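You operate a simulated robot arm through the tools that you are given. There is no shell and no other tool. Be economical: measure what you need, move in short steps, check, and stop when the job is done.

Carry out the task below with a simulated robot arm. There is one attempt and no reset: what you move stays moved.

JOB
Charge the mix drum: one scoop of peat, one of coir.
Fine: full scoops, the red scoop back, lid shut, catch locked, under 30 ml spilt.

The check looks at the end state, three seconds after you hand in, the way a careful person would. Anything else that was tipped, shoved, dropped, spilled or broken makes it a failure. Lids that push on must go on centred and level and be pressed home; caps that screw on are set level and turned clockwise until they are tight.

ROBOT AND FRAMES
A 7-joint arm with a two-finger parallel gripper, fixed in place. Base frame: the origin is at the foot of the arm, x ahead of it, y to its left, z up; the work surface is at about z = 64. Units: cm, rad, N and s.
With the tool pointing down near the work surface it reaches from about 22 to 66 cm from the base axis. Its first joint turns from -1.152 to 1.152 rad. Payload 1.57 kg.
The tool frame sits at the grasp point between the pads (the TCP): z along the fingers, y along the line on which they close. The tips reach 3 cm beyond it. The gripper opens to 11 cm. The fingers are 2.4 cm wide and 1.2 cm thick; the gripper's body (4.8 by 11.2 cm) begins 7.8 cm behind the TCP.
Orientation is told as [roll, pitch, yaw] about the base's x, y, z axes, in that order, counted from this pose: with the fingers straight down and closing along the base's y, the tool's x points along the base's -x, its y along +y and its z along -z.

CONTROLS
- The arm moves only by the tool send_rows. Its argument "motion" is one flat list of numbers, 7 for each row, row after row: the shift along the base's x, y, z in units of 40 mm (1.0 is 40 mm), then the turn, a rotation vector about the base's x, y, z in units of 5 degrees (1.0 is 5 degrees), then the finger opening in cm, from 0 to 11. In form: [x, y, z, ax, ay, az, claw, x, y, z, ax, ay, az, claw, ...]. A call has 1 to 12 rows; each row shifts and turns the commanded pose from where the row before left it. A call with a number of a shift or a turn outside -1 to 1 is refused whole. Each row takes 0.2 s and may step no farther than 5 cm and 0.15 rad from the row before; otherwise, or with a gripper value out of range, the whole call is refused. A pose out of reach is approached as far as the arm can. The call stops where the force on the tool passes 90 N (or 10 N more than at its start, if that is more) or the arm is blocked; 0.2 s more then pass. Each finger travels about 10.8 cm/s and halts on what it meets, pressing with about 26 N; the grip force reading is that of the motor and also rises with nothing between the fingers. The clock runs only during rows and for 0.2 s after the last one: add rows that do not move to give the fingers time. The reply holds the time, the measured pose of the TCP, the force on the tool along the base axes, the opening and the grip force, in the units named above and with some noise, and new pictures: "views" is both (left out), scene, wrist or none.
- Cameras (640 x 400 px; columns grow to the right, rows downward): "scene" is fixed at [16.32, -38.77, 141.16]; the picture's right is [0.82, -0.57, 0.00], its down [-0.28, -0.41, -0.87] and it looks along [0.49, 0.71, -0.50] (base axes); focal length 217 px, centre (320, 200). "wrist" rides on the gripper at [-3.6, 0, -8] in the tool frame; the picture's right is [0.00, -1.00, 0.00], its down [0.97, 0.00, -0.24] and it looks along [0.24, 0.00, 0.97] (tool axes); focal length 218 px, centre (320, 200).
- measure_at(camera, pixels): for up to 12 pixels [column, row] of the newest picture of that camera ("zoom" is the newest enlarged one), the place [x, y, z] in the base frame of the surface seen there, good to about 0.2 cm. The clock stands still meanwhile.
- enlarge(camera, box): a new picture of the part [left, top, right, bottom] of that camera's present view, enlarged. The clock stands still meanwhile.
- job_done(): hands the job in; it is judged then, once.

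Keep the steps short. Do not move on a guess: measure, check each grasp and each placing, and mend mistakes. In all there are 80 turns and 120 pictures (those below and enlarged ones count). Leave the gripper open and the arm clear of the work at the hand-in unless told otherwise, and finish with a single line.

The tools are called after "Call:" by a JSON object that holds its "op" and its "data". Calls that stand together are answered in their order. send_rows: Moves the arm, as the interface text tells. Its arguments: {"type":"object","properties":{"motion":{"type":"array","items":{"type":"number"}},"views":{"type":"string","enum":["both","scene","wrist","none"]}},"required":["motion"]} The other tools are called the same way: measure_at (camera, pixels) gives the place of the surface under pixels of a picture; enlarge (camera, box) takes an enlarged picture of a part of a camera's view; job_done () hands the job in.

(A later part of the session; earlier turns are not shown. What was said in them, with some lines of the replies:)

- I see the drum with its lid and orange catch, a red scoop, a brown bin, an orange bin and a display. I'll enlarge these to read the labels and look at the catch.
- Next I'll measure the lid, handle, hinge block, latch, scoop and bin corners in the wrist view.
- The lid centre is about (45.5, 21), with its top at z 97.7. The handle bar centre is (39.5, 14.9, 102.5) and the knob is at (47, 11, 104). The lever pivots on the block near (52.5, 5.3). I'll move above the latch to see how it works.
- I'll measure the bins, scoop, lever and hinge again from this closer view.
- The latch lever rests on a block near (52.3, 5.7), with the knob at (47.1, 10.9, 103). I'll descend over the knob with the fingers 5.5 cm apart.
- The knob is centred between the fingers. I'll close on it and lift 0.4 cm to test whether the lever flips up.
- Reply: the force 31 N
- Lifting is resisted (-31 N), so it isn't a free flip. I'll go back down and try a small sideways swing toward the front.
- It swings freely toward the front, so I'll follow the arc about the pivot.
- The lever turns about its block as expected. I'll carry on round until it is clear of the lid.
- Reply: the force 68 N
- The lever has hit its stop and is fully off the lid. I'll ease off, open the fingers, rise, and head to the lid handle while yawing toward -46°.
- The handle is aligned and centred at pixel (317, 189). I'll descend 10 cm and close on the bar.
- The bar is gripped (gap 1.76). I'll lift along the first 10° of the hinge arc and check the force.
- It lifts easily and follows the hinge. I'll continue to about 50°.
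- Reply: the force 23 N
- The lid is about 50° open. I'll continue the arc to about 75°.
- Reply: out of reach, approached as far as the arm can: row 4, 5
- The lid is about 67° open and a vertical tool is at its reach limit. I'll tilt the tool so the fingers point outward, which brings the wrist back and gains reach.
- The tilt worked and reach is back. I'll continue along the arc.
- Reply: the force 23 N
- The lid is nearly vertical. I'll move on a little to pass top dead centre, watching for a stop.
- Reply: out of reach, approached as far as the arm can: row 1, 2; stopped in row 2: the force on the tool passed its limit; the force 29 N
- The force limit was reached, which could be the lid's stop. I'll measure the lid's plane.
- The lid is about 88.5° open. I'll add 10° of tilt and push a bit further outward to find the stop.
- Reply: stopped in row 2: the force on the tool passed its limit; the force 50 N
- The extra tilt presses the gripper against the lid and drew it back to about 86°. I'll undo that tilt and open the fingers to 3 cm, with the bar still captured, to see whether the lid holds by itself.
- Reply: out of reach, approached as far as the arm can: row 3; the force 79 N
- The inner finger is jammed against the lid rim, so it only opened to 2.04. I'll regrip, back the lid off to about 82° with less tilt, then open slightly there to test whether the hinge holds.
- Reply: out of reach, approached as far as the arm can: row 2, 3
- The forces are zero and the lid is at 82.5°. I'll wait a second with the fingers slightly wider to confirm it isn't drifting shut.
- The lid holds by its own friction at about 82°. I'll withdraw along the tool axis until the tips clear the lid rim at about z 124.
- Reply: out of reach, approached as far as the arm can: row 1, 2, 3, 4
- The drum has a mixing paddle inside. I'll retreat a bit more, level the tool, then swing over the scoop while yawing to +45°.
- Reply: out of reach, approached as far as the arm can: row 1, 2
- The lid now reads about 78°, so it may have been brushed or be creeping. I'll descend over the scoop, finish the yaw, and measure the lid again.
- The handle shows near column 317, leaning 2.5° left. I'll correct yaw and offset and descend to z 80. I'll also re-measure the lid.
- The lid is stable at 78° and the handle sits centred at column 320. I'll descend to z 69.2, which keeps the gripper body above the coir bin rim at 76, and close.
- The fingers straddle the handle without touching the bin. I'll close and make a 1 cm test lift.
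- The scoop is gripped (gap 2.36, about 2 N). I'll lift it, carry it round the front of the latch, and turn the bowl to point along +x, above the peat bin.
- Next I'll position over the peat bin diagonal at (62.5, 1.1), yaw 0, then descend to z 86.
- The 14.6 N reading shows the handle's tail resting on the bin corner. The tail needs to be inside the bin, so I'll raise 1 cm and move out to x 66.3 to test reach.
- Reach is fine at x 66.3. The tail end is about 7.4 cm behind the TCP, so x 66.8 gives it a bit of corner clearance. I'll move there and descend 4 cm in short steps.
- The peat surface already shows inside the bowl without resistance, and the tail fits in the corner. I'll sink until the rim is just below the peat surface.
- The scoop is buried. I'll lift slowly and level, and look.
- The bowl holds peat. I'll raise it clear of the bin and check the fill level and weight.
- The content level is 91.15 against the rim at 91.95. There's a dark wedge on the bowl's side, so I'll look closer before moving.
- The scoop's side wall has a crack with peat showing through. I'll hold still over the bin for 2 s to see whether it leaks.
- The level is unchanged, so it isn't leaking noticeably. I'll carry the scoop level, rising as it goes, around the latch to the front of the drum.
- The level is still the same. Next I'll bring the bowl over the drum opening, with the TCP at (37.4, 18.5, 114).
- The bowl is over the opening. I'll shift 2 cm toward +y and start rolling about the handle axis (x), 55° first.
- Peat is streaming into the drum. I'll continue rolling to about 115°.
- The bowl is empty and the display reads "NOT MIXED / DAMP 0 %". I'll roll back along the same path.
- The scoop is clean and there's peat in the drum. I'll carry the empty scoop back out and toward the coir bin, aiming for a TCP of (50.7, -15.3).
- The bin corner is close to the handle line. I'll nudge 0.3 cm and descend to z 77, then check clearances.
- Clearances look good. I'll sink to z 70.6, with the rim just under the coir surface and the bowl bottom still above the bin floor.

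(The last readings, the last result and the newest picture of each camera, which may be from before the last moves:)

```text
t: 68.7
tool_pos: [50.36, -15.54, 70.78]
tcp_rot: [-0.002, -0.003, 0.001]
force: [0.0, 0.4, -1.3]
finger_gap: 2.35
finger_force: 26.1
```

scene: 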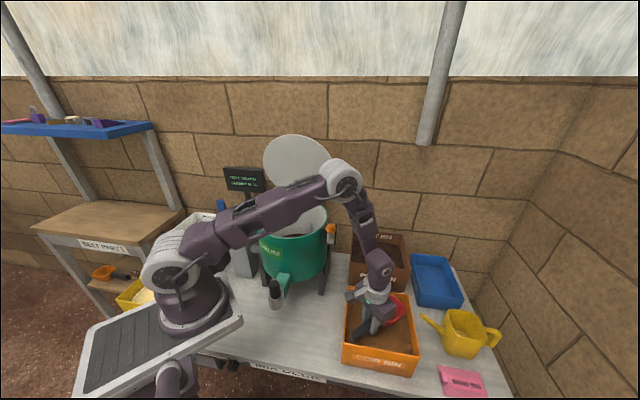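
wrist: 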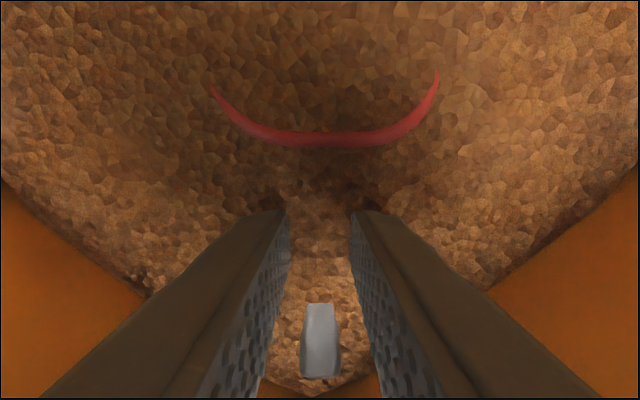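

The rear rim is just showing. I'll go 0.3 cm lower and watch the force.

Call:
{"op": "send_rows", "data": {"motion": [0, 0, -0.09, 0, 0, 0, 0.5, 0, 0, 0, 0, 0, 0, 0.5], "views": "none"}}

Call:
{"op": "send_rows", "data": {"motion": [0, 0, 0.2, 0, 0, 0, 0.5, 0, 0, 0.25, 0, 0, 0, 0.5, 0, 0, 0.25, 0, 0, 0, 0.5, 0, 0, 0.25, 0, 0, 0, 0.5, 0, 0, 0.3, 0, 0, 0, 0.5, 0, 0, 0.3, 0, 0, 0, 0.5, 0, 0, 0.4, 0, 0, 0, 0.5, 0, 0, 0.5, 0, 0, 0, 0.5, 0, 0, 0.5, 0, 0, 0, 0.5, 0, 0, 0.5, 0, 0, 0, 0.5, 0, 0, 0, 0, 0, 0, 0.5]}}

Call:
{"op": "measure_at", "data": {"camera": "wrist", "pixels": [[320, 20], [320, 60], [320, 100], [270, 50], [370, 50], [320, 135], [200, 30], [445, 30]]}}

Call:
{"op": "enlarge", "data": {"camera": "scene", "box": [340, 230, 440, 320]}}

```text
t: 69.3
tool_pos: [50.4, -15.53, 70.49]
tcp_rot: [-0.004, -0.004, 0.002]
force: [-1.7, -0.9, 5.8]
finger_gap: 2.36
finger_force: 26.1
```

```text
t: 71.7
tool_pos: [50.4, -15.61, 84.12]
tcp_rot: [-0.003, -0.003, 0.003]
force: [0.4, 0.2, -1.7]
finger_gap: 2.34
finger_force: 26.7
```

scene: 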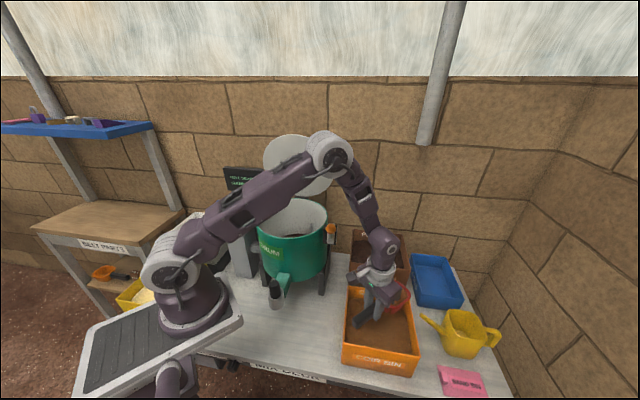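
wrist: 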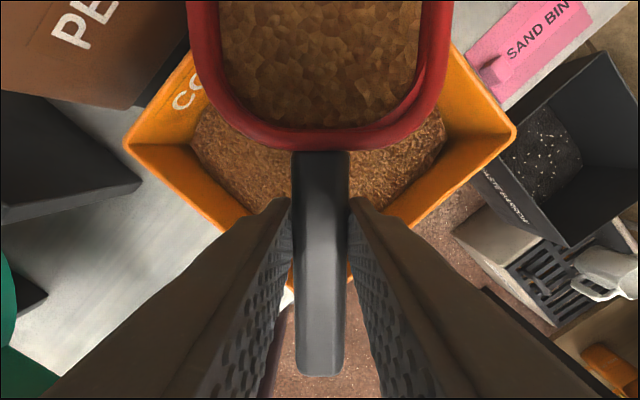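

```text
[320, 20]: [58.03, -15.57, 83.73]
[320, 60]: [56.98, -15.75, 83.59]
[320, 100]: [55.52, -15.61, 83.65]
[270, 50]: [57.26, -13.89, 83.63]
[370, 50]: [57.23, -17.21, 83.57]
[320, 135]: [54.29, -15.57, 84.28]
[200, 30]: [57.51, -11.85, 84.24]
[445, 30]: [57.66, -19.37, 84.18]
```

```text
4.44 times, centred on (390, 275) of scene
```

zoom: 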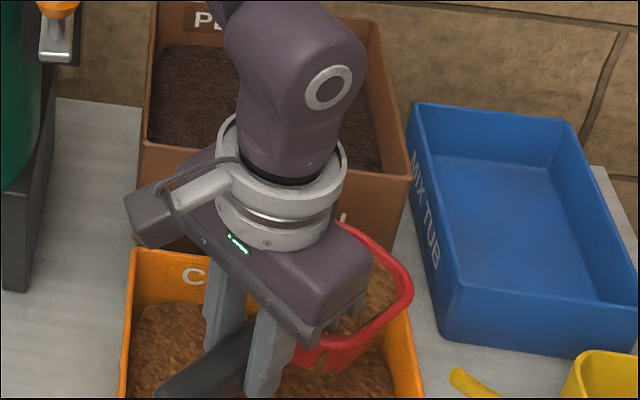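

The coir fill is 83.6 against the rim at 84.2, as full as the peat was. I'll carry it up and around to the drum by the same route.

Call:
{"op": "send_rows", "data": {"motion": [-0.13, 0.12, 0.36, 0, 0, 0, 0.5, -0.26, 0.24, 0.725, 0, 0, 0, 0.5, -0.26, 0.24, 0.725, 0, 0, 0, 0.5, -0.26, 0.24, 0.725, 0, 0, 0, 0.5, -0.26, 0.24, 0.725, 0, 0, 0, 0.5, -0.26, 0.24, 0.725, 0, 0, 0, 0.5, -0.26, 0.24, 0.725, 0, 0, 0, 0.5, -0.26, 0.24, 0.725, 0, 0, 0, 0.5, -0.26, 0.24, 0.725, 0, 0, 0, 0.5, -0.26, 0.24, 0.725, 0, 0, 0, 0.5, -0.13, 0.12, 0.36, 0, 0, 0, 0.5, -0.08, 0.5, 0, 0, 0, 0, 0.5], "views": "none"}}

Call:
{"op": "send_rows", "data": {"motion": [-0.08, 0.75, 0, 0, 0, 0, 0.5, -0.08, 0.75, 0, 0, 0, 0, 0.5, -0.08, 0.75, 0, 0, 0, 0, 0.5, -0.08, 0.75, 0, 0, 0, 0, 0.5, -0.08, 0.75, 0, 0, 0, 0, 0.5, -0.08, 0.75, 0, 0, 0, 0, 0.5, -0.08, 0.75, 0, 0, 0, 0, 0.5, 0, 0.6, 0, 0, 0, 0, 0.5, 0, 0.3, 0, 0, 0, 0, 0.5, 0, 0, 0, 0, 0, 0, 0.5]}}

```text
t: 74.3
tool_pos: [39.69, -3.96, 113.16]
tcp_rot: [-0.004, -0.005, 0.001]
force: [-0.1, 0.1, -1.9]
finger_gap: 2.36
finger_force: 26.0
```

```text
t: 76.5
tool_pos: [37.41, 20.56, 113.22]
tcp_rot: [-0.003, -0.005, 0.002]
force: [0.2, -0.6, -1.6]
finger_gap: 2.37
finger_force: 25.9
```

scene: 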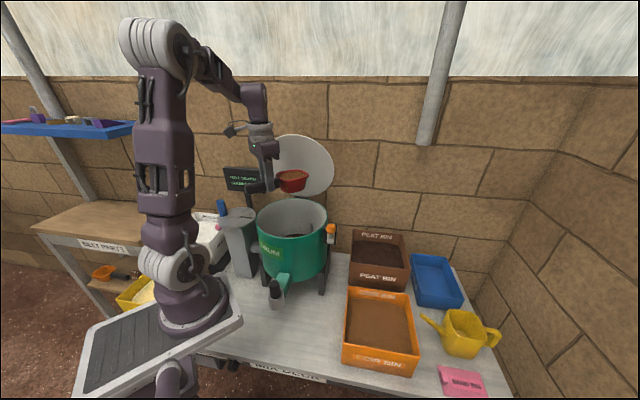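
wrist: 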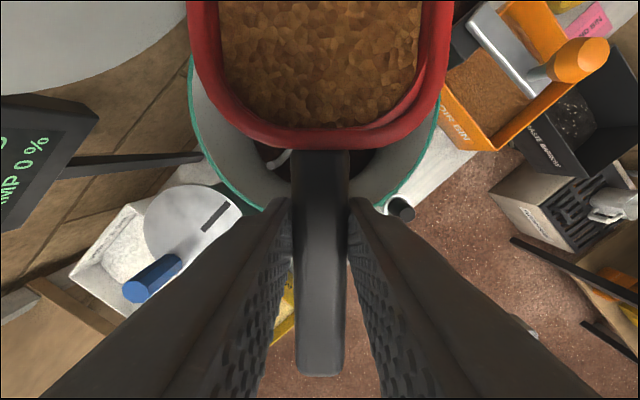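

The coir is full and positioned as before. I'll roll 120° to pour it.

Call:
{"op": "send_rows", "data": {"motion": [0, 0, -0.15, 0.5, 0, 0, 0.5, 0, 0, 0, 1, 0, 0, 0.5, 0, 0, 0, 1, 0, 0, 0.5, 0, 0, 0, 1, 0, 0, 0.5, 0, 0, 0, 1, 0, 0, 0.5, 0, 0, 0, 1, 0, 0, 0.5, 0, 0, 0, 1, 0, 0, 0.5, 0, 0, 0, 1, 0, 0, 0.5, 0, 0, 0, 1, 0, 0, 0.5, 0, 0, 0, 1, 0, 0, 0.5, 0, 0, 0, 1, 0, 0, 0.5, 0, 0, 0, 1, 0, 0, 0.5], "views": "none"}}

Call:
{"op": "send_rows", "data": {"motion": [0, 0, 0, 1, 0, 0, 0.5, 0, 0, 0, 1, 0, 0, 0.5, 0, 0, 0, 1, 0, 0, 0.5, 0, 0, 0, 1, 0, 0, 0.5, 0, 0, 0, 1, 0, 0, 0.5, 0, 0, 0, 1, 0, 0, 0.5, 0, 0, 0, 1, 0, 0, 0.5, 0, 0, 0, 1, 0, 0, 0.5, 0, 0, 0, 1, 0, 0, 0.5, 0, 0, 0, 1, 0, 0, 0.5, 0, 0, 0, 1, 0, 0, 0.5, 0, 0, 0, 0.6, 0, 0, 0.5], "views": "wrist"}}

```text
t: 79.1
tool_pos: [37.48, 20.66, 112.65]
tcp_rot: [1.002, -0.005, -0.004]
force: [-0.5, 0.7, -1.2]
finger_gap: 2.33
finger_force: 25.8
```

```text
t: 81.7
tool_pos: [37.27, 20.62, 112.53]
tcp_rot: [2.015, 0.001, -0.005]
force: [0.5, 0.2, -1.6]
finger_gap: 2.36
finger_force: 25.7
```

wrist: 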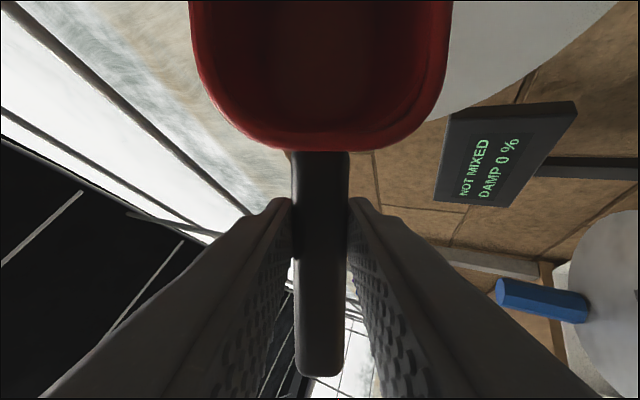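

The bowl is empty, so I'll roll back upright.

Call:
{"op": "send_rows", "data": {"motion": [0, 0, 0, -1, 0, 0, 0.5, 0, 0, 0, -1, 0, 0, 0.5, 0, 0, 0, -1, 0, 0, 0.5, 0, 0, 0, -1, 0, 0, 0.5, 0, 0, 0, -1, 0, 0, 0.5, 0, 0, 0, -1, 0, 0, 0.5, 0, 0, 0, -1, 0, 0, 0.5, 0, 0, 0, -1, 0, 0, 0.5, 0, 0, 0, -1, 0, 0, 0.5, 0, 0, 0, -1, 0, 0, 0.5, 0, 0, 0, -1, 0, 0, 0.5, 0, 0, 0, -1, 0, 0, 0.5], "views": "none"}}

Call:
{"op": "send_rows", "data": {"motion": [0, 0, 0, -1, 0, 0, 0.5, 0, 0, 0, -1, 0, 0, 0.5, 0, 0, 0, -1, 0, 0, 0.5, 0, 0, 0, -1, 0, 0, 0.5, 0, 0, 0, -1, 0, 0, 0.5, 0, 0, 0, -1, 0, 0, 0.5, 0, 0, 0, -1, 0, 0, 0.5, 0, 0, 0, -1, 0, 0, 0.5, 0, 0, 0, -1, 0, 0, 0.5, 0, 0, 0, -1, 0, 0, 0.5, 0, 0, 0, -1, 0, 0, 0.5, 0, 0, 0, -0.1, 0, 0, 0.5]}}

Call:
{"op": "enlarge", "data": {"camera": "scene", "box": [240, 160, 360, 310]}}

```text
t: 84.3
tool_pos: [37.4, 20.47, 112.63]
tcp_rot: [0.964, -0.003, -0.003]
force: [-0.7, -0.4, -1.2]
finger_gap: 2.38
finger_force: 26.2
```

```text
t: 86.9
tool_pos: [37.37, 20.6, 112.61]
tcp_rot: [-0.005, -0.006, 0.003]
force: [0.5, -0.1, -1.3]
finger_gap: 2.35
finger_force: 26.1
```

scene: 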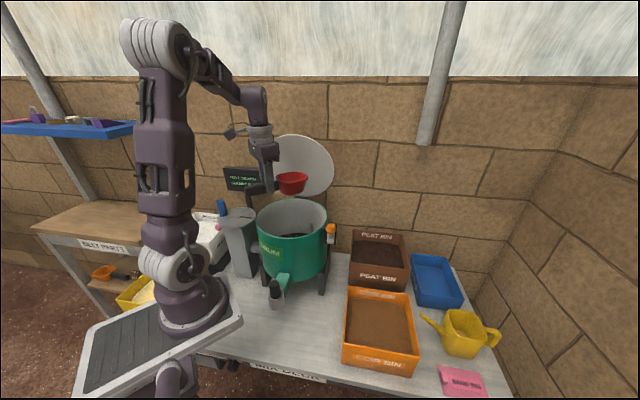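
wrist: 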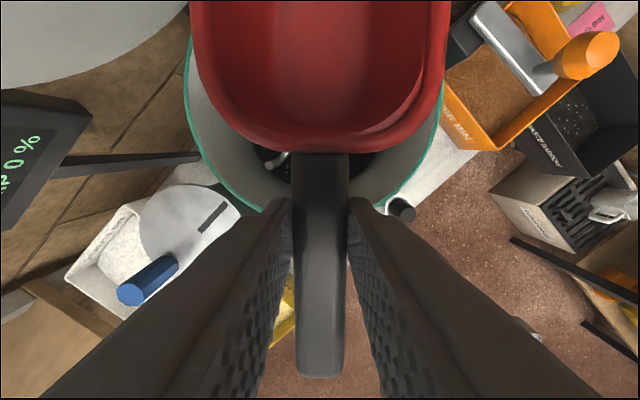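

```text
2.67 times, centred on (300, 235) of scene
```

zoom: 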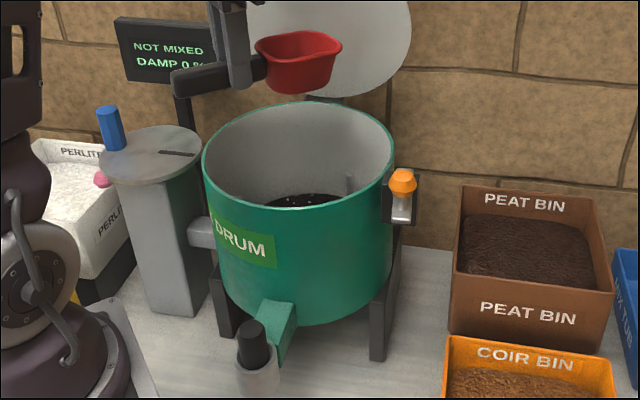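

The drum contents now show light specks, so I'll zoom in on them.

Call:
{"op": "enlarge", "data": {"camera": "scene", "box": [270, 215, 330, 250]}}

Call:
{"op": "enlarge", "data": {"camera": "wrist", "box": [240, 130, 400, 230]}}

Call:
{"op": "enlarge", "data": {"camera": "wrist", "box": [440, 60, 640, 200]}}

```text
10.67 times, centred on (300, 232) of scene
```

zoom: 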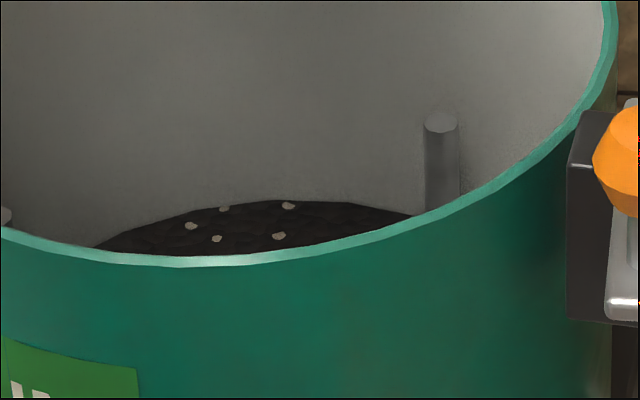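

```text
4.00 times, centred on (320, 180) of wrist
```

zoom: 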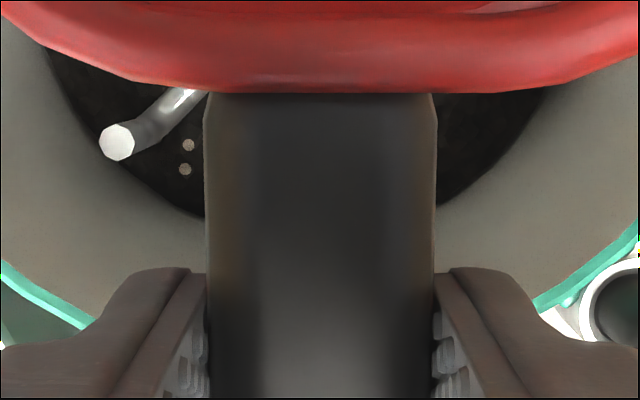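

```text
2.86 times, centred on (540, 130) of wrist
```

zoom: 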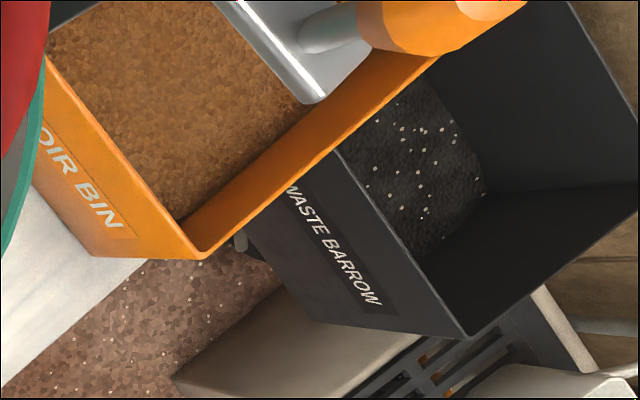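

The drum now just shows a mixed-material texture, which is fine. I'll return the scoop by the same path to its rest pose: TCP (39.94, -8.0, 69.25), yaw 0.816.

Call:
{"op": "send_rows", "data": {"motion": [0.08, -0.83, 0, 0, 0, 0, 0.5, 0.08, -0.83, 0, 0, 0, 0, 0.5, 0.08, -0.83, 0, 0, 0, 0, 0.5, 0.08, -0.83, 0, 0, 0, 0, 0.5, 0.08, -0.83, 0, 0, 0, 0, 0.5, 0.08, -0.83, 0, 0, 0, 0, 0.5, 0.08, -0.83, 0, 0, 0, 0, 0.5, 0.08, -0.83, 0, 0, 0, 0, 0.5, 0.5, -0.5, -0.75, 0, 0, 0, 0.5, 0.5, -0.5, -0.75, 0, 0, 0, 0.5, 0.5, -0.5, -0.75, 0, 0, 0, 0.5, 0.5, -0.5, -0.75, 0, 0, 0, 0.5], "views": "none"}}

Call:
{"op": "send_rows", "data": {"motion": [-0.125, 0.125, -0.65, 0, 0, 1, 0.5, -0.125, 0.125, -0.65, 0, 0, 1, 0.5, -0.125, 0.125, -0.65, 0, 0, 1, 0.5, -0.125, 0.125, -0.65, 0, 0, 1, 0.5, -0.25, 0.167, -0.22, 0, 0, 0.89, 0.5, -0.25, 0.167, -0.22, 0, 0, 0.89, 0.5, -0.25, 0.167, -0.22, 0, 0, 0.89, 0.5, -0.25, 0.167, -0.22, 0, 0, 0.89, 0.5, -0.25, 0.167, -0.22, 0, 0, 0.89, 0.5, -0.25, 0.167, -0.22, 0, 0, 0.89, 0.5, 0, 0, 0, 0, 0, 0, 0.5]}}

```text
t: 89.5
tool_pos: [48.15, -13.92, 100.48]
tcp_rot: [-0.004, -0.004, 0.003]
force: [0.4, -0.3, -2.0]
finger_gap: 2.36
finger_force: 25.7
```

```text
t: 91.9
tool_pos: [39.98, -7.87, 84.9]
tcp_rot: [-0.004, -0.005, 0.819]
force: [-0.3, 0.9, -1.6]
finger_gap: 2.36
finger_force: 26.1
```

scene: 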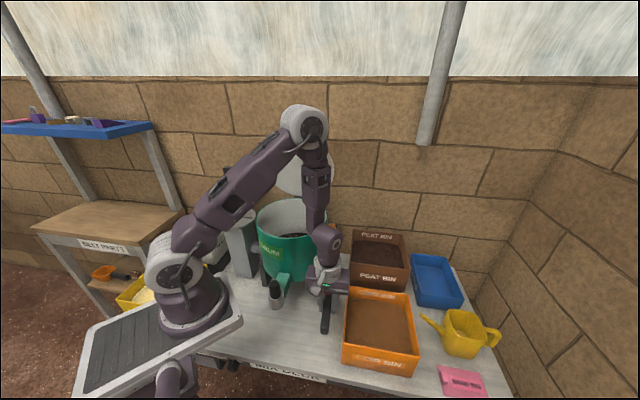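
wrist: 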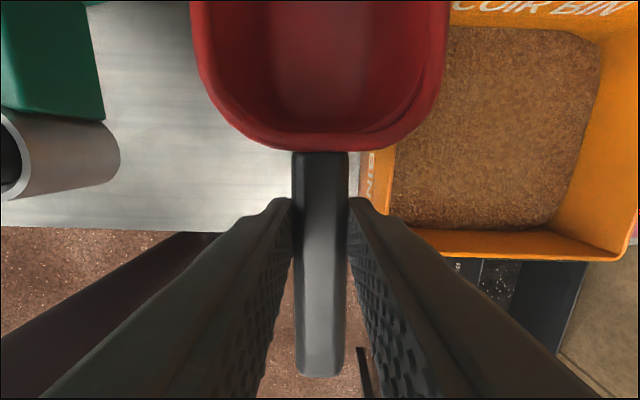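

The pose matches the pick-up pose. I'll descend slowly until the bowl touches the bench.

Call:
{"op": "send_rows", "data": {"motion": [0, -0.03, -0.9, 0, 0, 0, 0.5, 0, 0, -0.9, 0, 0, 0, 0.5, 0, 0, -0.9, 0, 0, 0, 0.5, 0, 0, -0.7, 0, 0, 0, 0.5, 0, 0, -0.3, 0, 0, 0, 0.5, 0, 0, -0.13, 0, 0, 0, 0.5, 0, 0, 0, 0, 0, 0, 0.5]}}

```text
t: 93.5
tool_pos: [39.8, -8.07, 69.58]
tcp_rot: [-0.003, -0.003, 0.818]
force: [-0.9, -2.2, 6.3]
finger_gap: 2.35
finger_force: 26.2
```

scene: 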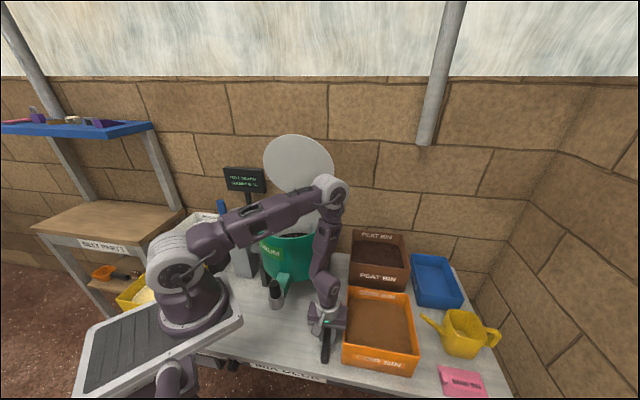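
wrist: 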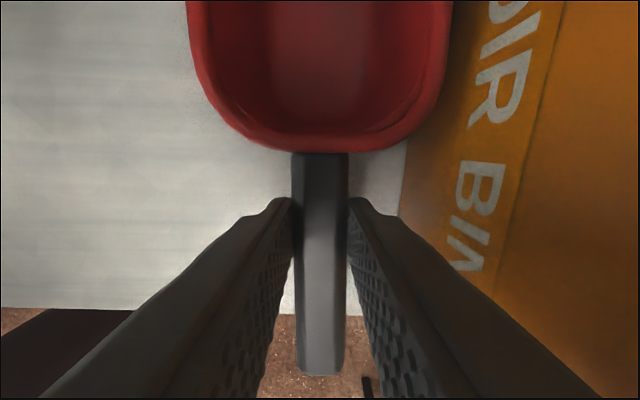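

The bowl has touched down (6 N). I'll release to 4.4 cm and rise straight up, then check the scoop.

Call:
{"op": "send_rows", "data": {"motion": [0, 0, -0.02, 0, 0, 0, 0.5, 0, 0, 0, 0, 0, 0, 2.8, 0, 0, 0, 0, 0, 0, 4.4, 0, 0, 0, 0, 0, 0, 4.4, 0, 0, 0.5, 0, 0, 0, 4.4, 0, 0, 0.9, 0, 0, 0, 4.4, 0, 0, 0.9, 0, 0, 0, 4.4, 0, 0, 0.9, 0, 0, 0, 4.4]}}

Call:
{"op": "enlarge", "data": {"camera": "scene", "box": [270, 250, 390, 370]}}

Call:
{"op": "measure_at", "data": {"camera": "scene", "pixels": [[325, 350], [326, 360], [330, 312], [325, 355]]}}

```text
t: 95.3
tool_pos: [39.94, -7.98, 82.32]
tcp_rot: [-0.003, -0.003, 0.818]
force: [0.6, -1.3, -1.1]
finger_gap: 4.4
finger_force: 0.1
```

scene: 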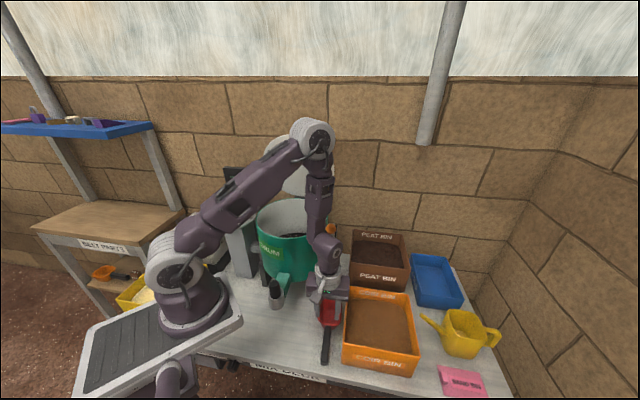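
wrist: 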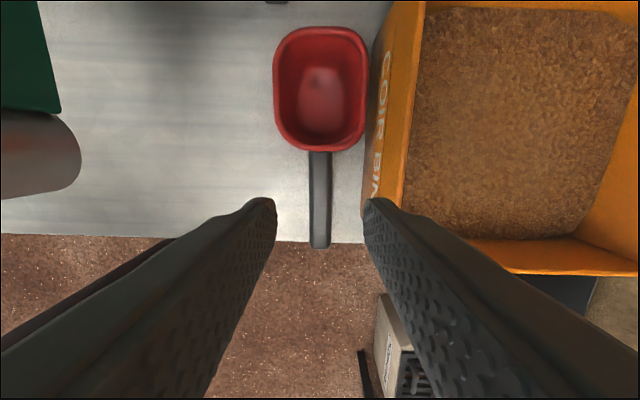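

```text
3.33 times, centred on (330, 310) of scene
```

zoom: 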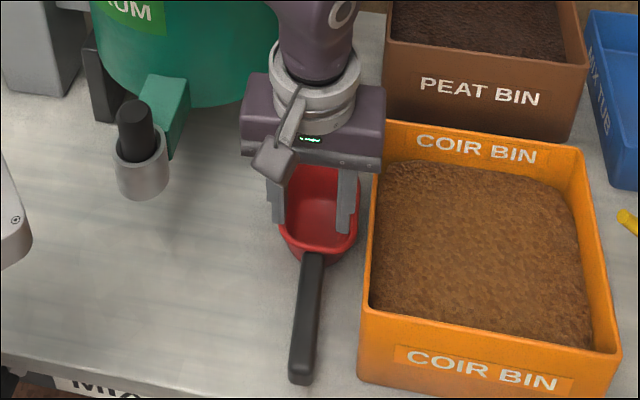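

```text
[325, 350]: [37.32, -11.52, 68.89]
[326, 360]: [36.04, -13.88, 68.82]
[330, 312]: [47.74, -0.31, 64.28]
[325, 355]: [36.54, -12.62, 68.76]
```

The scoop is back exactly where it was and the bench is clean. Next is the lid: I'll rise and reorient to the lid-handle yaw (-0.80), staging above the drum.

Call:
{"op": "send_rows", "data": {"motion": [-0.02, 0.1, 0.85, 0, 0, -1, 4.4, -0.02, 0.1, 0.85, 0, 0, -1, 4.4, -0.02, 0.1, 0.85, 0, 0, -1, 4.4, -0.02, 0.1, 0.85, 0, 0, -1, 4.4, -0.02, 0.1, 0.85, 0, 0, -1, 4.4, -0.02, 0.1, 0.85, 0, 0, -1, 4.4, -0.02, 0.1, 0.85, 0, 0, -1, 4.4, -0.02, 0.1, 0.85, 0, 0, -1, 4.4, -0.02, 0.1, 0.85, 0, 0, -1, 4.4, -0.02, 0.1, 0.85, 0, 0, -1, 4.4, -0.02, 0.1, 0.85, 0, 0, -1, 4.4, -0.02, 0.1, 0.85, 0, 0, -1, 4.4], "views": "none"}}

Call:
{"op": "send_rows", "data": {"motion": [0.2, 0.88, 0.25, 0, 0, -0.94, 4, 0.2, 0.88, 0.25, 0, 0, -0.94, 4, 0.2, 0.88, 0.25, 0, 0, -0.94, 4, 0.2, 0.88, 0.25, 0, 0, -0.94, 4, 0.2, 0.88, 0.25, 0, 0, -0.94, 4, 0.2, 0.88, 0.25, 0, 0, -0.94, 4, 0.2, 0.88, 0.25, 0, 0, -0.94, 4, 0, 0, 0, 0.614, -0.602, 0, 4, 0, 0, 0, 0.614, -0.602, 0, 4, 0, 0, 0, 0.614, -0.602, 0, 4, 0, 0, 0, 0.614, -0.602, 0, 4, 0, 0, 0, 0, 0, 0, 4]}}

```text
t: 97.9
tool_pos: [38.96, -3.09, 123.06]
tcp_rot: [-0.003, -0.004, -0.232]
force: [1.0, -0.6, 0.4]
finger_gap: 4.39
finger_force: 0.0
```

```text
t: 100.5
tool_pos: [44.39, 20.46, 129.73]
tcp_rot: [0.3, 0.004, -0.805]
force: [0.2, 0.2, -0.6]
finger_gap: 4.0
finger_force: 0.2
out of reach, approached as far as the arm can: row 7
```

scene: 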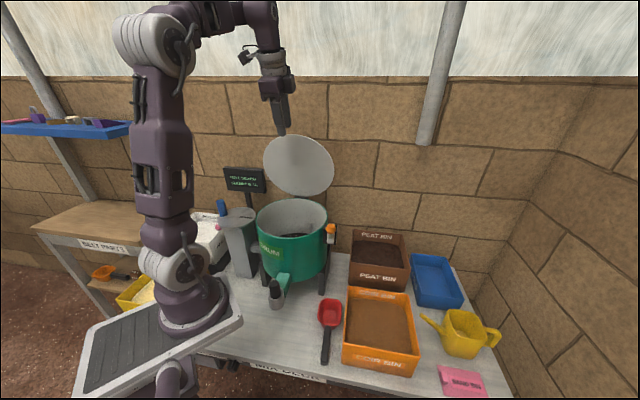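
wrist: 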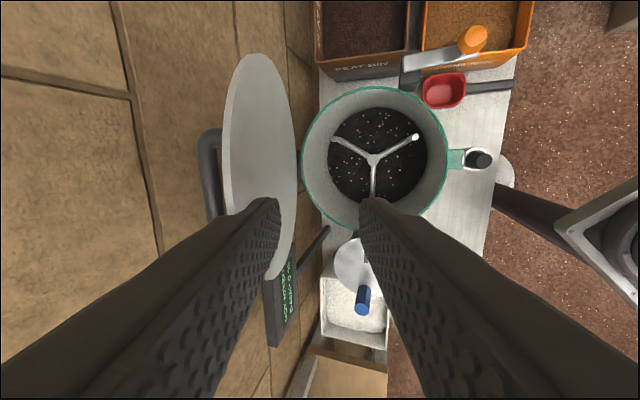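

The wrist view shows the lid edge-on and the bar at about (208, 170). I'll measure these.

Call:
{"op": "measure_at", "data": {"camera": "wrist", "pixels": [[205, 170], [206, 190], [204, 150], [225, 110], [258, 60], [278, 120], [283, 240], [228, 180], [212, 135]]}}

Call:
{"op": "measure_at", "data": {"camera": "scene", "pixels": [[300, 145], [300, 185], [300, 165], [298, 138]]}}

```text
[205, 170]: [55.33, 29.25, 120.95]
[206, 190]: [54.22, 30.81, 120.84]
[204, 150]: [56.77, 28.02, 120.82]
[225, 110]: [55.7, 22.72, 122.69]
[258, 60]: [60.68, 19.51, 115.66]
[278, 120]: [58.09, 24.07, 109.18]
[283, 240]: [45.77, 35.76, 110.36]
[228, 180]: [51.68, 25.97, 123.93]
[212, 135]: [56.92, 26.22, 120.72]
```

```text
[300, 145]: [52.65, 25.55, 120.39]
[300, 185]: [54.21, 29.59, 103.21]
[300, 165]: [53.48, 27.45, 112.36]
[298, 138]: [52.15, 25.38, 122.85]
```

The bar centre is about (54.5, 30.3, 120.1) and the lid top is at z 124. I'll move to the approach point (52.95, 28.7, 127.5), with the gap at 3.2.

Call:
{"op": "send_rows", "data": {"motion": [0.53, 0.51, -0.05, 0, 0, 0, 3.2, 0.53, 0.51, -0.1, 0, 0, 0, 3.2, 0.53, 0.51, -0.15, 0, 0, 0, 3.2, 0.53, 0.51, -0.2, 0, 0, 0, 3.2, 0, 0, 0, 0, 0, 0, 3.2]}}

Call:
{"op": "measure_at", "data": {"camera": "wrist", "pixels": [[320, 150], [310, 180], [320, 130], [350, 150]]}}

```text
t: 101.7
tool_pos: [52.86, 28.67, 127.79]
tcp_rot: [0.296, 0.004, -0.803]
force: [-0.7, -0.5, 0.4]
finger_gap: 3.19
finger_force: 0.2
```

scene: 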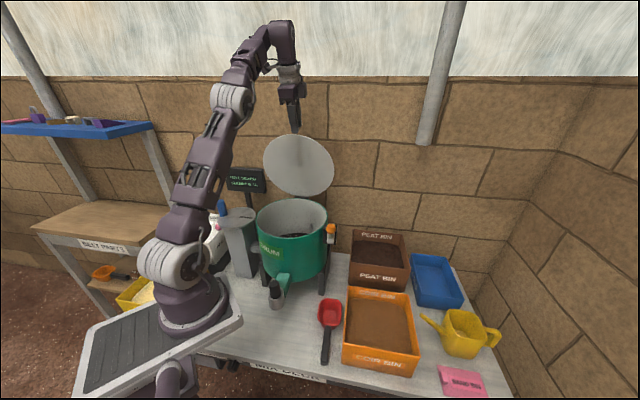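

```text
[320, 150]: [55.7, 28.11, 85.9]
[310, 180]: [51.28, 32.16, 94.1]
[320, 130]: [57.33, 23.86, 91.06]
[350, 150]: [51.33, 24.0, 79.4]
```

No wrist picture came back, so the picture allowance is used up. From here I'll rely on the measured geometry and the force and gap readings. I'll advance along the tool axis to the bar in small steps.

Call:
{"op": "send_rows", "data": {"motion": [0.05, 0.05, 0, 0, 0, 0, 3.2, 0.1, 0.1, -0.475, 0, 0, 0, 3.2, 0.1, 0.1, -0.475, 0, 0, 0, 3.2, 0, 0, 0, 0, 0, 0, 3.2], "views": "none"}}

```text
t: 102.7
tool_pos: [53.96, 29.7, 124.0]
tcp_rot: [0.296, 0.005, -0.804]
force: [0.1, 0.6, 0.0]
finger_gap: 3.2
finger_force: 0.1
no pictures are left
```

There's no contact. I'll continue the last 3.8 cm.

Call:
{"op": "send_rows", "data": {"motion": [0.1, 0.1, -0.475, 0, 0, 0, 3.2, 0.1, 0.1, -0.475, 0, 0, 0, 3.2, 0, 0, 0, 0, 0, 0, 3.2], "views": "none"}}

```text
t: 103.5
tool_pos: [54.76, 30.48, 120.13]
tcp_rot: [0.297, 0.005, -0.806]
force: [0.1, 0.0, 0.0]
finger_gap: 3.21
finger_force: 0.0
no pictures are left
```

No contact again, so the fingers straddle the bar. I'll close and expect about 1.76.

Call:
{"op": "send_rows", "data": {"motion": [0, 0, 0, 0, 0, 0, 2, 0, 0, 0, 0, 0, 0, 0.5, 0, 0, 0, 0, 0, 0, 0.5], "views": "none"}}

```text
t: 104.3
tool_pos: [54.74, 30.41, 120.22]
tcp_rot: [0.297, 0.003, -0.806]
force: [0.0, -0.8, -3.0]
finger_gap: 1.76
finger_force: 32.3
no pictures are left
```

The bar is gripped (1.76). I'll swing the lid down along the reverse arc, removing the tilt on the way.

Call:
{"op": "send_rows", "data": {"motion": [-0.387, -0.394, -0.022, 0, 0, 0, 0.5, -0.341, -0.348, -0.062, -0.347, 0.34, 0, 0.5, -0.336, -0.343, -0.107, -0.347, 0.34, 0, 0.5, -0.329, -0.336, -0.147, -0.347, 0.34, 0, 0.5, -0.317, -0.323, -0.187, -0.347, 0.34, 0, 0.5, 0, 0, 0, 0, 0, 0, 0.5], "views": "none"}}

```text
t: 105.7
tool_pos: [47.81, 23.58, 117.95]
tcp_rot: [0.127, -0.001, -0.804]
force: [-5.2, 4.9, 1.8]
finger_gap: 1.77
finger_force: 32.1
no pictures are left
```

Call:
{"op": "send_rows", "data": {"motion": [-0.306, -0.312, -0.227, -0.347, 0.34, 0, 0.5, -0.29, -0.296, -0.265, -0.347, 0.34, 0, 0.5, -0.273, -0.278, -0.3, -0.347, 0.34, 0, 0.5, -0.254, -0.259, -0.332, 0, 0, 0, 0.5, -0.233, -0.237, -0.362, 0, 0, 0, 0.5, -0.21, -0.214, -0.39, 0, 0, 0, 0.5, 0, 0, 0, 0, 0, 0, 0.5], "views": "none"}}

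```text
t: 107.3
tool_pos: [41.63, 17.04, 110.54]
tcp_rot: [0.001, -0.005, -0.806]
force: [9.7, 10.6, -9.3]
finger_gap: 1.78
finger_force: 32.9
no pictures are left
```

The forces are mild. I'll bring it down the final stretch slowly.

Call:
{"op": "send_rows", "data": {"motion": [-0.155, -0.158, -0.415, 0, 0, 0, 0.5, -0.135, -0.138, -0.437, 0, 0, 0, 0.5, -0.111, -0.114, -0.452, 0, 0, 0, 0.5, -0.088, -0.089, -0.4, 0, 0, 0, 0.5, 0, 0, 0, 0, 0, 0, 0.5], "views": "none"}}

```text
t: 108.5
tool_pos: [39.62, 15.09, 103.81]
tcp_rot: [-0.001, -0.004, -0.804]
force: [2.7, 0.2, -2.4]
finger_gap: 1.75
finger_force: 32.5
no pictures are left
```

It's nearly closed. I'll lower in small steps until it seats.

Call:
{"op": "send_rows", "data": {"motion": [-0.02, -0.02, -0.15, 0, 0, 0, 0.5, 0, 0, -0.15, 0, 0, 0, 0.5, 0, 0, 0, 0, 0, 0, 0.5], "views": "none"}}

```text
t: 109.3
tool_pos: [39.5, 14.88, 102.63]
tcp_rot: [0.001, -0.004, -0.806]
force: [-3.4, -6.2, 28.1]
finger_gap: 1.79
finger_force: 32.9
no pictures are left
```

It's seated, with 28 N upward at z 102.6. I'll press slightly, then check whether measuring still reads the live scene.

Call:
{"op": "send_rows", "data": {"motion": [0, 0, -0.04, 0, 0, 0, 0.5, 0, 0, 0, 0, 0, 0, 0.5], "views": "none"}}

Call:
{"op": "measure_at", "data": {"camera": "scene", "pixels": [[300, 165], [310, 205], [300, 225], [262, 215], [326, 215], [330, 235], [330, 228]]}}

```text
t: 109.9
tool_pos: [39.58, 15.04, 102.41]
tcp_rot: [0.0, -0.004, -0.805]
force: [-5.1, -8.7, 27.5]
finger_gap: 1.8
finger_force: 32.7
no pictures are left
```

```text
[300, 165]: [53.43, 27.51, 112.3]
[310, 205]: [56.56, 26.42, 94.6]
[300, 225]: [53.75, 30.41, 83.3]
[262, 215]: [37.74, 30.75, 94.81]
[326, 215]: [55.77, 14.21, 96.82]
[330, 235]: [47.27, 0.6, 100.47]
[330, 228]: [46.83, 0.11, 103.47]
```

Measurements use the old picture, so they aren't live, but they show the knob unmoved near (47.1, 1.2). I'll release the bar, rise, and go above the knob at yaw 0.

Call:
{"op": "send_rows", "data": {"motion": [0, 0, 0.05, 0, 0, 0, 0.5, 0, 0, 0, 0, 0, 0, 4.4, 0, 0, 0, 0, 0, 0, 4.4, 0, 0, 0.9, 0, 0, 0, 5.5, 0, 0, 0.9, 0, 0, 0, 5.5, 0, 0, 0.6, 0, 0, 0, 5.5, 0.208, -0.383, 0, 0, 0, 1, 5.5, 0.208, -0.383, 0, 0, 0, 1, 5.5, 0.208, -0.383, 0, 0, 0, 1, 5.5, 0.208, -0.383, 0, 0, 0, 1, 5.5, 0.208, -0.383, 0, 0, 0, 1, 5.5, 0.208, -0.383, 0, 0, 0, 1, 5.5], "views": "none"}}

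Call:
{"op": "send_rows", "data": {"motion": [0.208, -0.383, 0, 0, 0, 1, 5.5, 0.208, -0.383, 0, 0, 0, 1, 5.5, 0.208, -0.383, 0, 0, 0, 1, 5.5, 0, 0, 0, 0, 0, 0.24, 5.5, 0, 0, 0, 0, 0, 0, 5.5], "views": "none"}}

```text
t: 112.5
tool_pos: [44.66, 5.83, 112.29]
tcp_rot: [0.0, -0.002, -0.279]
force: [-0.5, -0.9, -0.6]
finger_gap: 5.52
finger_force: 0.1
no pictures are left
```

```text
t: 113.7
tool_pos: [47.18, 1.3, 112.18]
tcp_rot: [0.002, -0.003, 0.003]
force: [-0.6, 0.2, 1.1]
finger_gap: 5.49
finger_force: 0.1
no pictures are left
```

I'm above the knob. I'll descend to z 103.6 and close, expecting a gap of about 3.1.

Call:
{"op": "send_rows", "data": {"motion": [0, 0, -0.8, 0, 0, 0, 5.5, 0, 0, -0.8, 0, 0, 0, 5.5, 0, 0, -0.55, 0, 0, 0, 5.5, 0, 0, 0, 0, 0, 0, 5.5, 0, 0, 0, 0, 0, 0, 2.5, 0, 0, 0, 0, 0, 0, 1, 0, 0, 0, 0, 0, 0, 1], "views": "none"}}

```text
t: 115.3
tool_pos: [46.96, 1.23, 103.59]
tcp_rot: [-0.001, -0.002, 0.002]
force: [-3.8, -4.9, -9.5]
finger_gap: 3.07
finger_force: 39.8
no pictures are left
```

The knob is gripped (3.07). I'll swing the lever back over the lid along the arc, the first half now.

Call:
{"op": "send_rows", "data": {"motion": [-0.245, 0.275, 0, 0, 0, 0, 1, -0.195, 0.373, 0, 0, 0, 0, 1, -0.093, 0.413, 0, 0, 0, 0, 1, 0.02, 0.42, 0, 0, 0, 0, 1, 0, 0, 0, 0, 0, 0, 1], "views": "none"}}

```text
t: 116.5
tool_pos: [45.01, 7.15, 103.59]
tcp_rot: [0.001, -0.004, 0.003]
force: [-2.6, -6.9, 7.3]
finger_gap: 3.12
finger_force: 40.1
no pictures are left
```

It's moving freely. I'll swing the second half to the original locked position.

Call:
{"op": "send_rows", "data": {"motion": [0.125, 0.403, 0, 0, 0, 0, 1, 0.175, 0.288, 0, 0, 0, 0, 1, 0.23, 0.248, 0, 0, 0, 0, 1, 0, 0, 0, 0, 0, 0, 1], "views": "none"}}

```text
t: 117.5
tool_pos: [47.01, 10.98, 103.57]
tcp_rot: [0.0, -0.001, 0.002]
force: [-2.5, -6.3, -9.2]
finger_gap: 3.13
finger_force: 40.2
no pictures are left
```

It's back at its starting position. I'll nudge a little further to confirm it's against the locked stop.

Call:
{"op": "send_rows", "data": {"motion": [0.07, 0.06, 0, 0, 0, 0, 1, 0.07, 0.06, 0, 0, 0, 0, 1, 0, 0, 0, 0, 0, 0, 1], "views": "none"}}

```text
t: 118.3
tool_pos: [47.39, 10.98, 103.56]
tcp_rot: [-0.009, 0.007, -0.002]
force: [-28.6, -43.7, 3.1]
finger_gap: 3.12
finger_force: 40.1
no pictures are left
```

It's firmly on the locked stop (about 50 N reaction). I'll ease off, release, rise and move clear.

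Call:
{"op": "send_rows", "data": {"motion": [-0.07, -0.09, 0, 0, 0, 0, 1, 0, 0, 0, 0, 0, 0, 5.5, 0, 0, 0, 0, 0, 0, 5.5, 0, 0, 0.6, 0, 0, 0, 5.5, 0, 0, 0.9, 0, 0, 0, 8, 0, 0, 0.9, 0, 0, 0, 11, 0, 0, 0.9, 0, 0, 0, 11, -0.6, 0, 0.7, 0, 0, 0, 11, -0.7, 0, 0.7, 0, 0, 0, 11, -0.7, 0, 0.7, 0, 0, 0, 11, -0.6, 0, 0.5, 0, 0, 0, 11, 0, 0, 0, 0, 0, 0, 11], "views": "none"}}

```text
t: 120.9
tool_pos: [36.93, 11.14, 127.2]
tcp_rot: [0.0, -0.003, 0.002]
force: [-0.1, 0.9, -0.1]
finger_gap: 11.0
finger_force: 0.0
no pictures are left
```

The lid is seated, the catch is on its stop, the scoop is back, and the arm is clear with the gripper open. I'm handing in now.

Call:
{"op": "job_done", "data": {}}

```text
The job is handed in.
```

The drum has one full scoop of peat and one of coir, the red scoop is back in its place, and no spill showed in my last pictures; the pictures ran out before the lid was shut and the catch locked, so those two were confirmed by force and position readings only.
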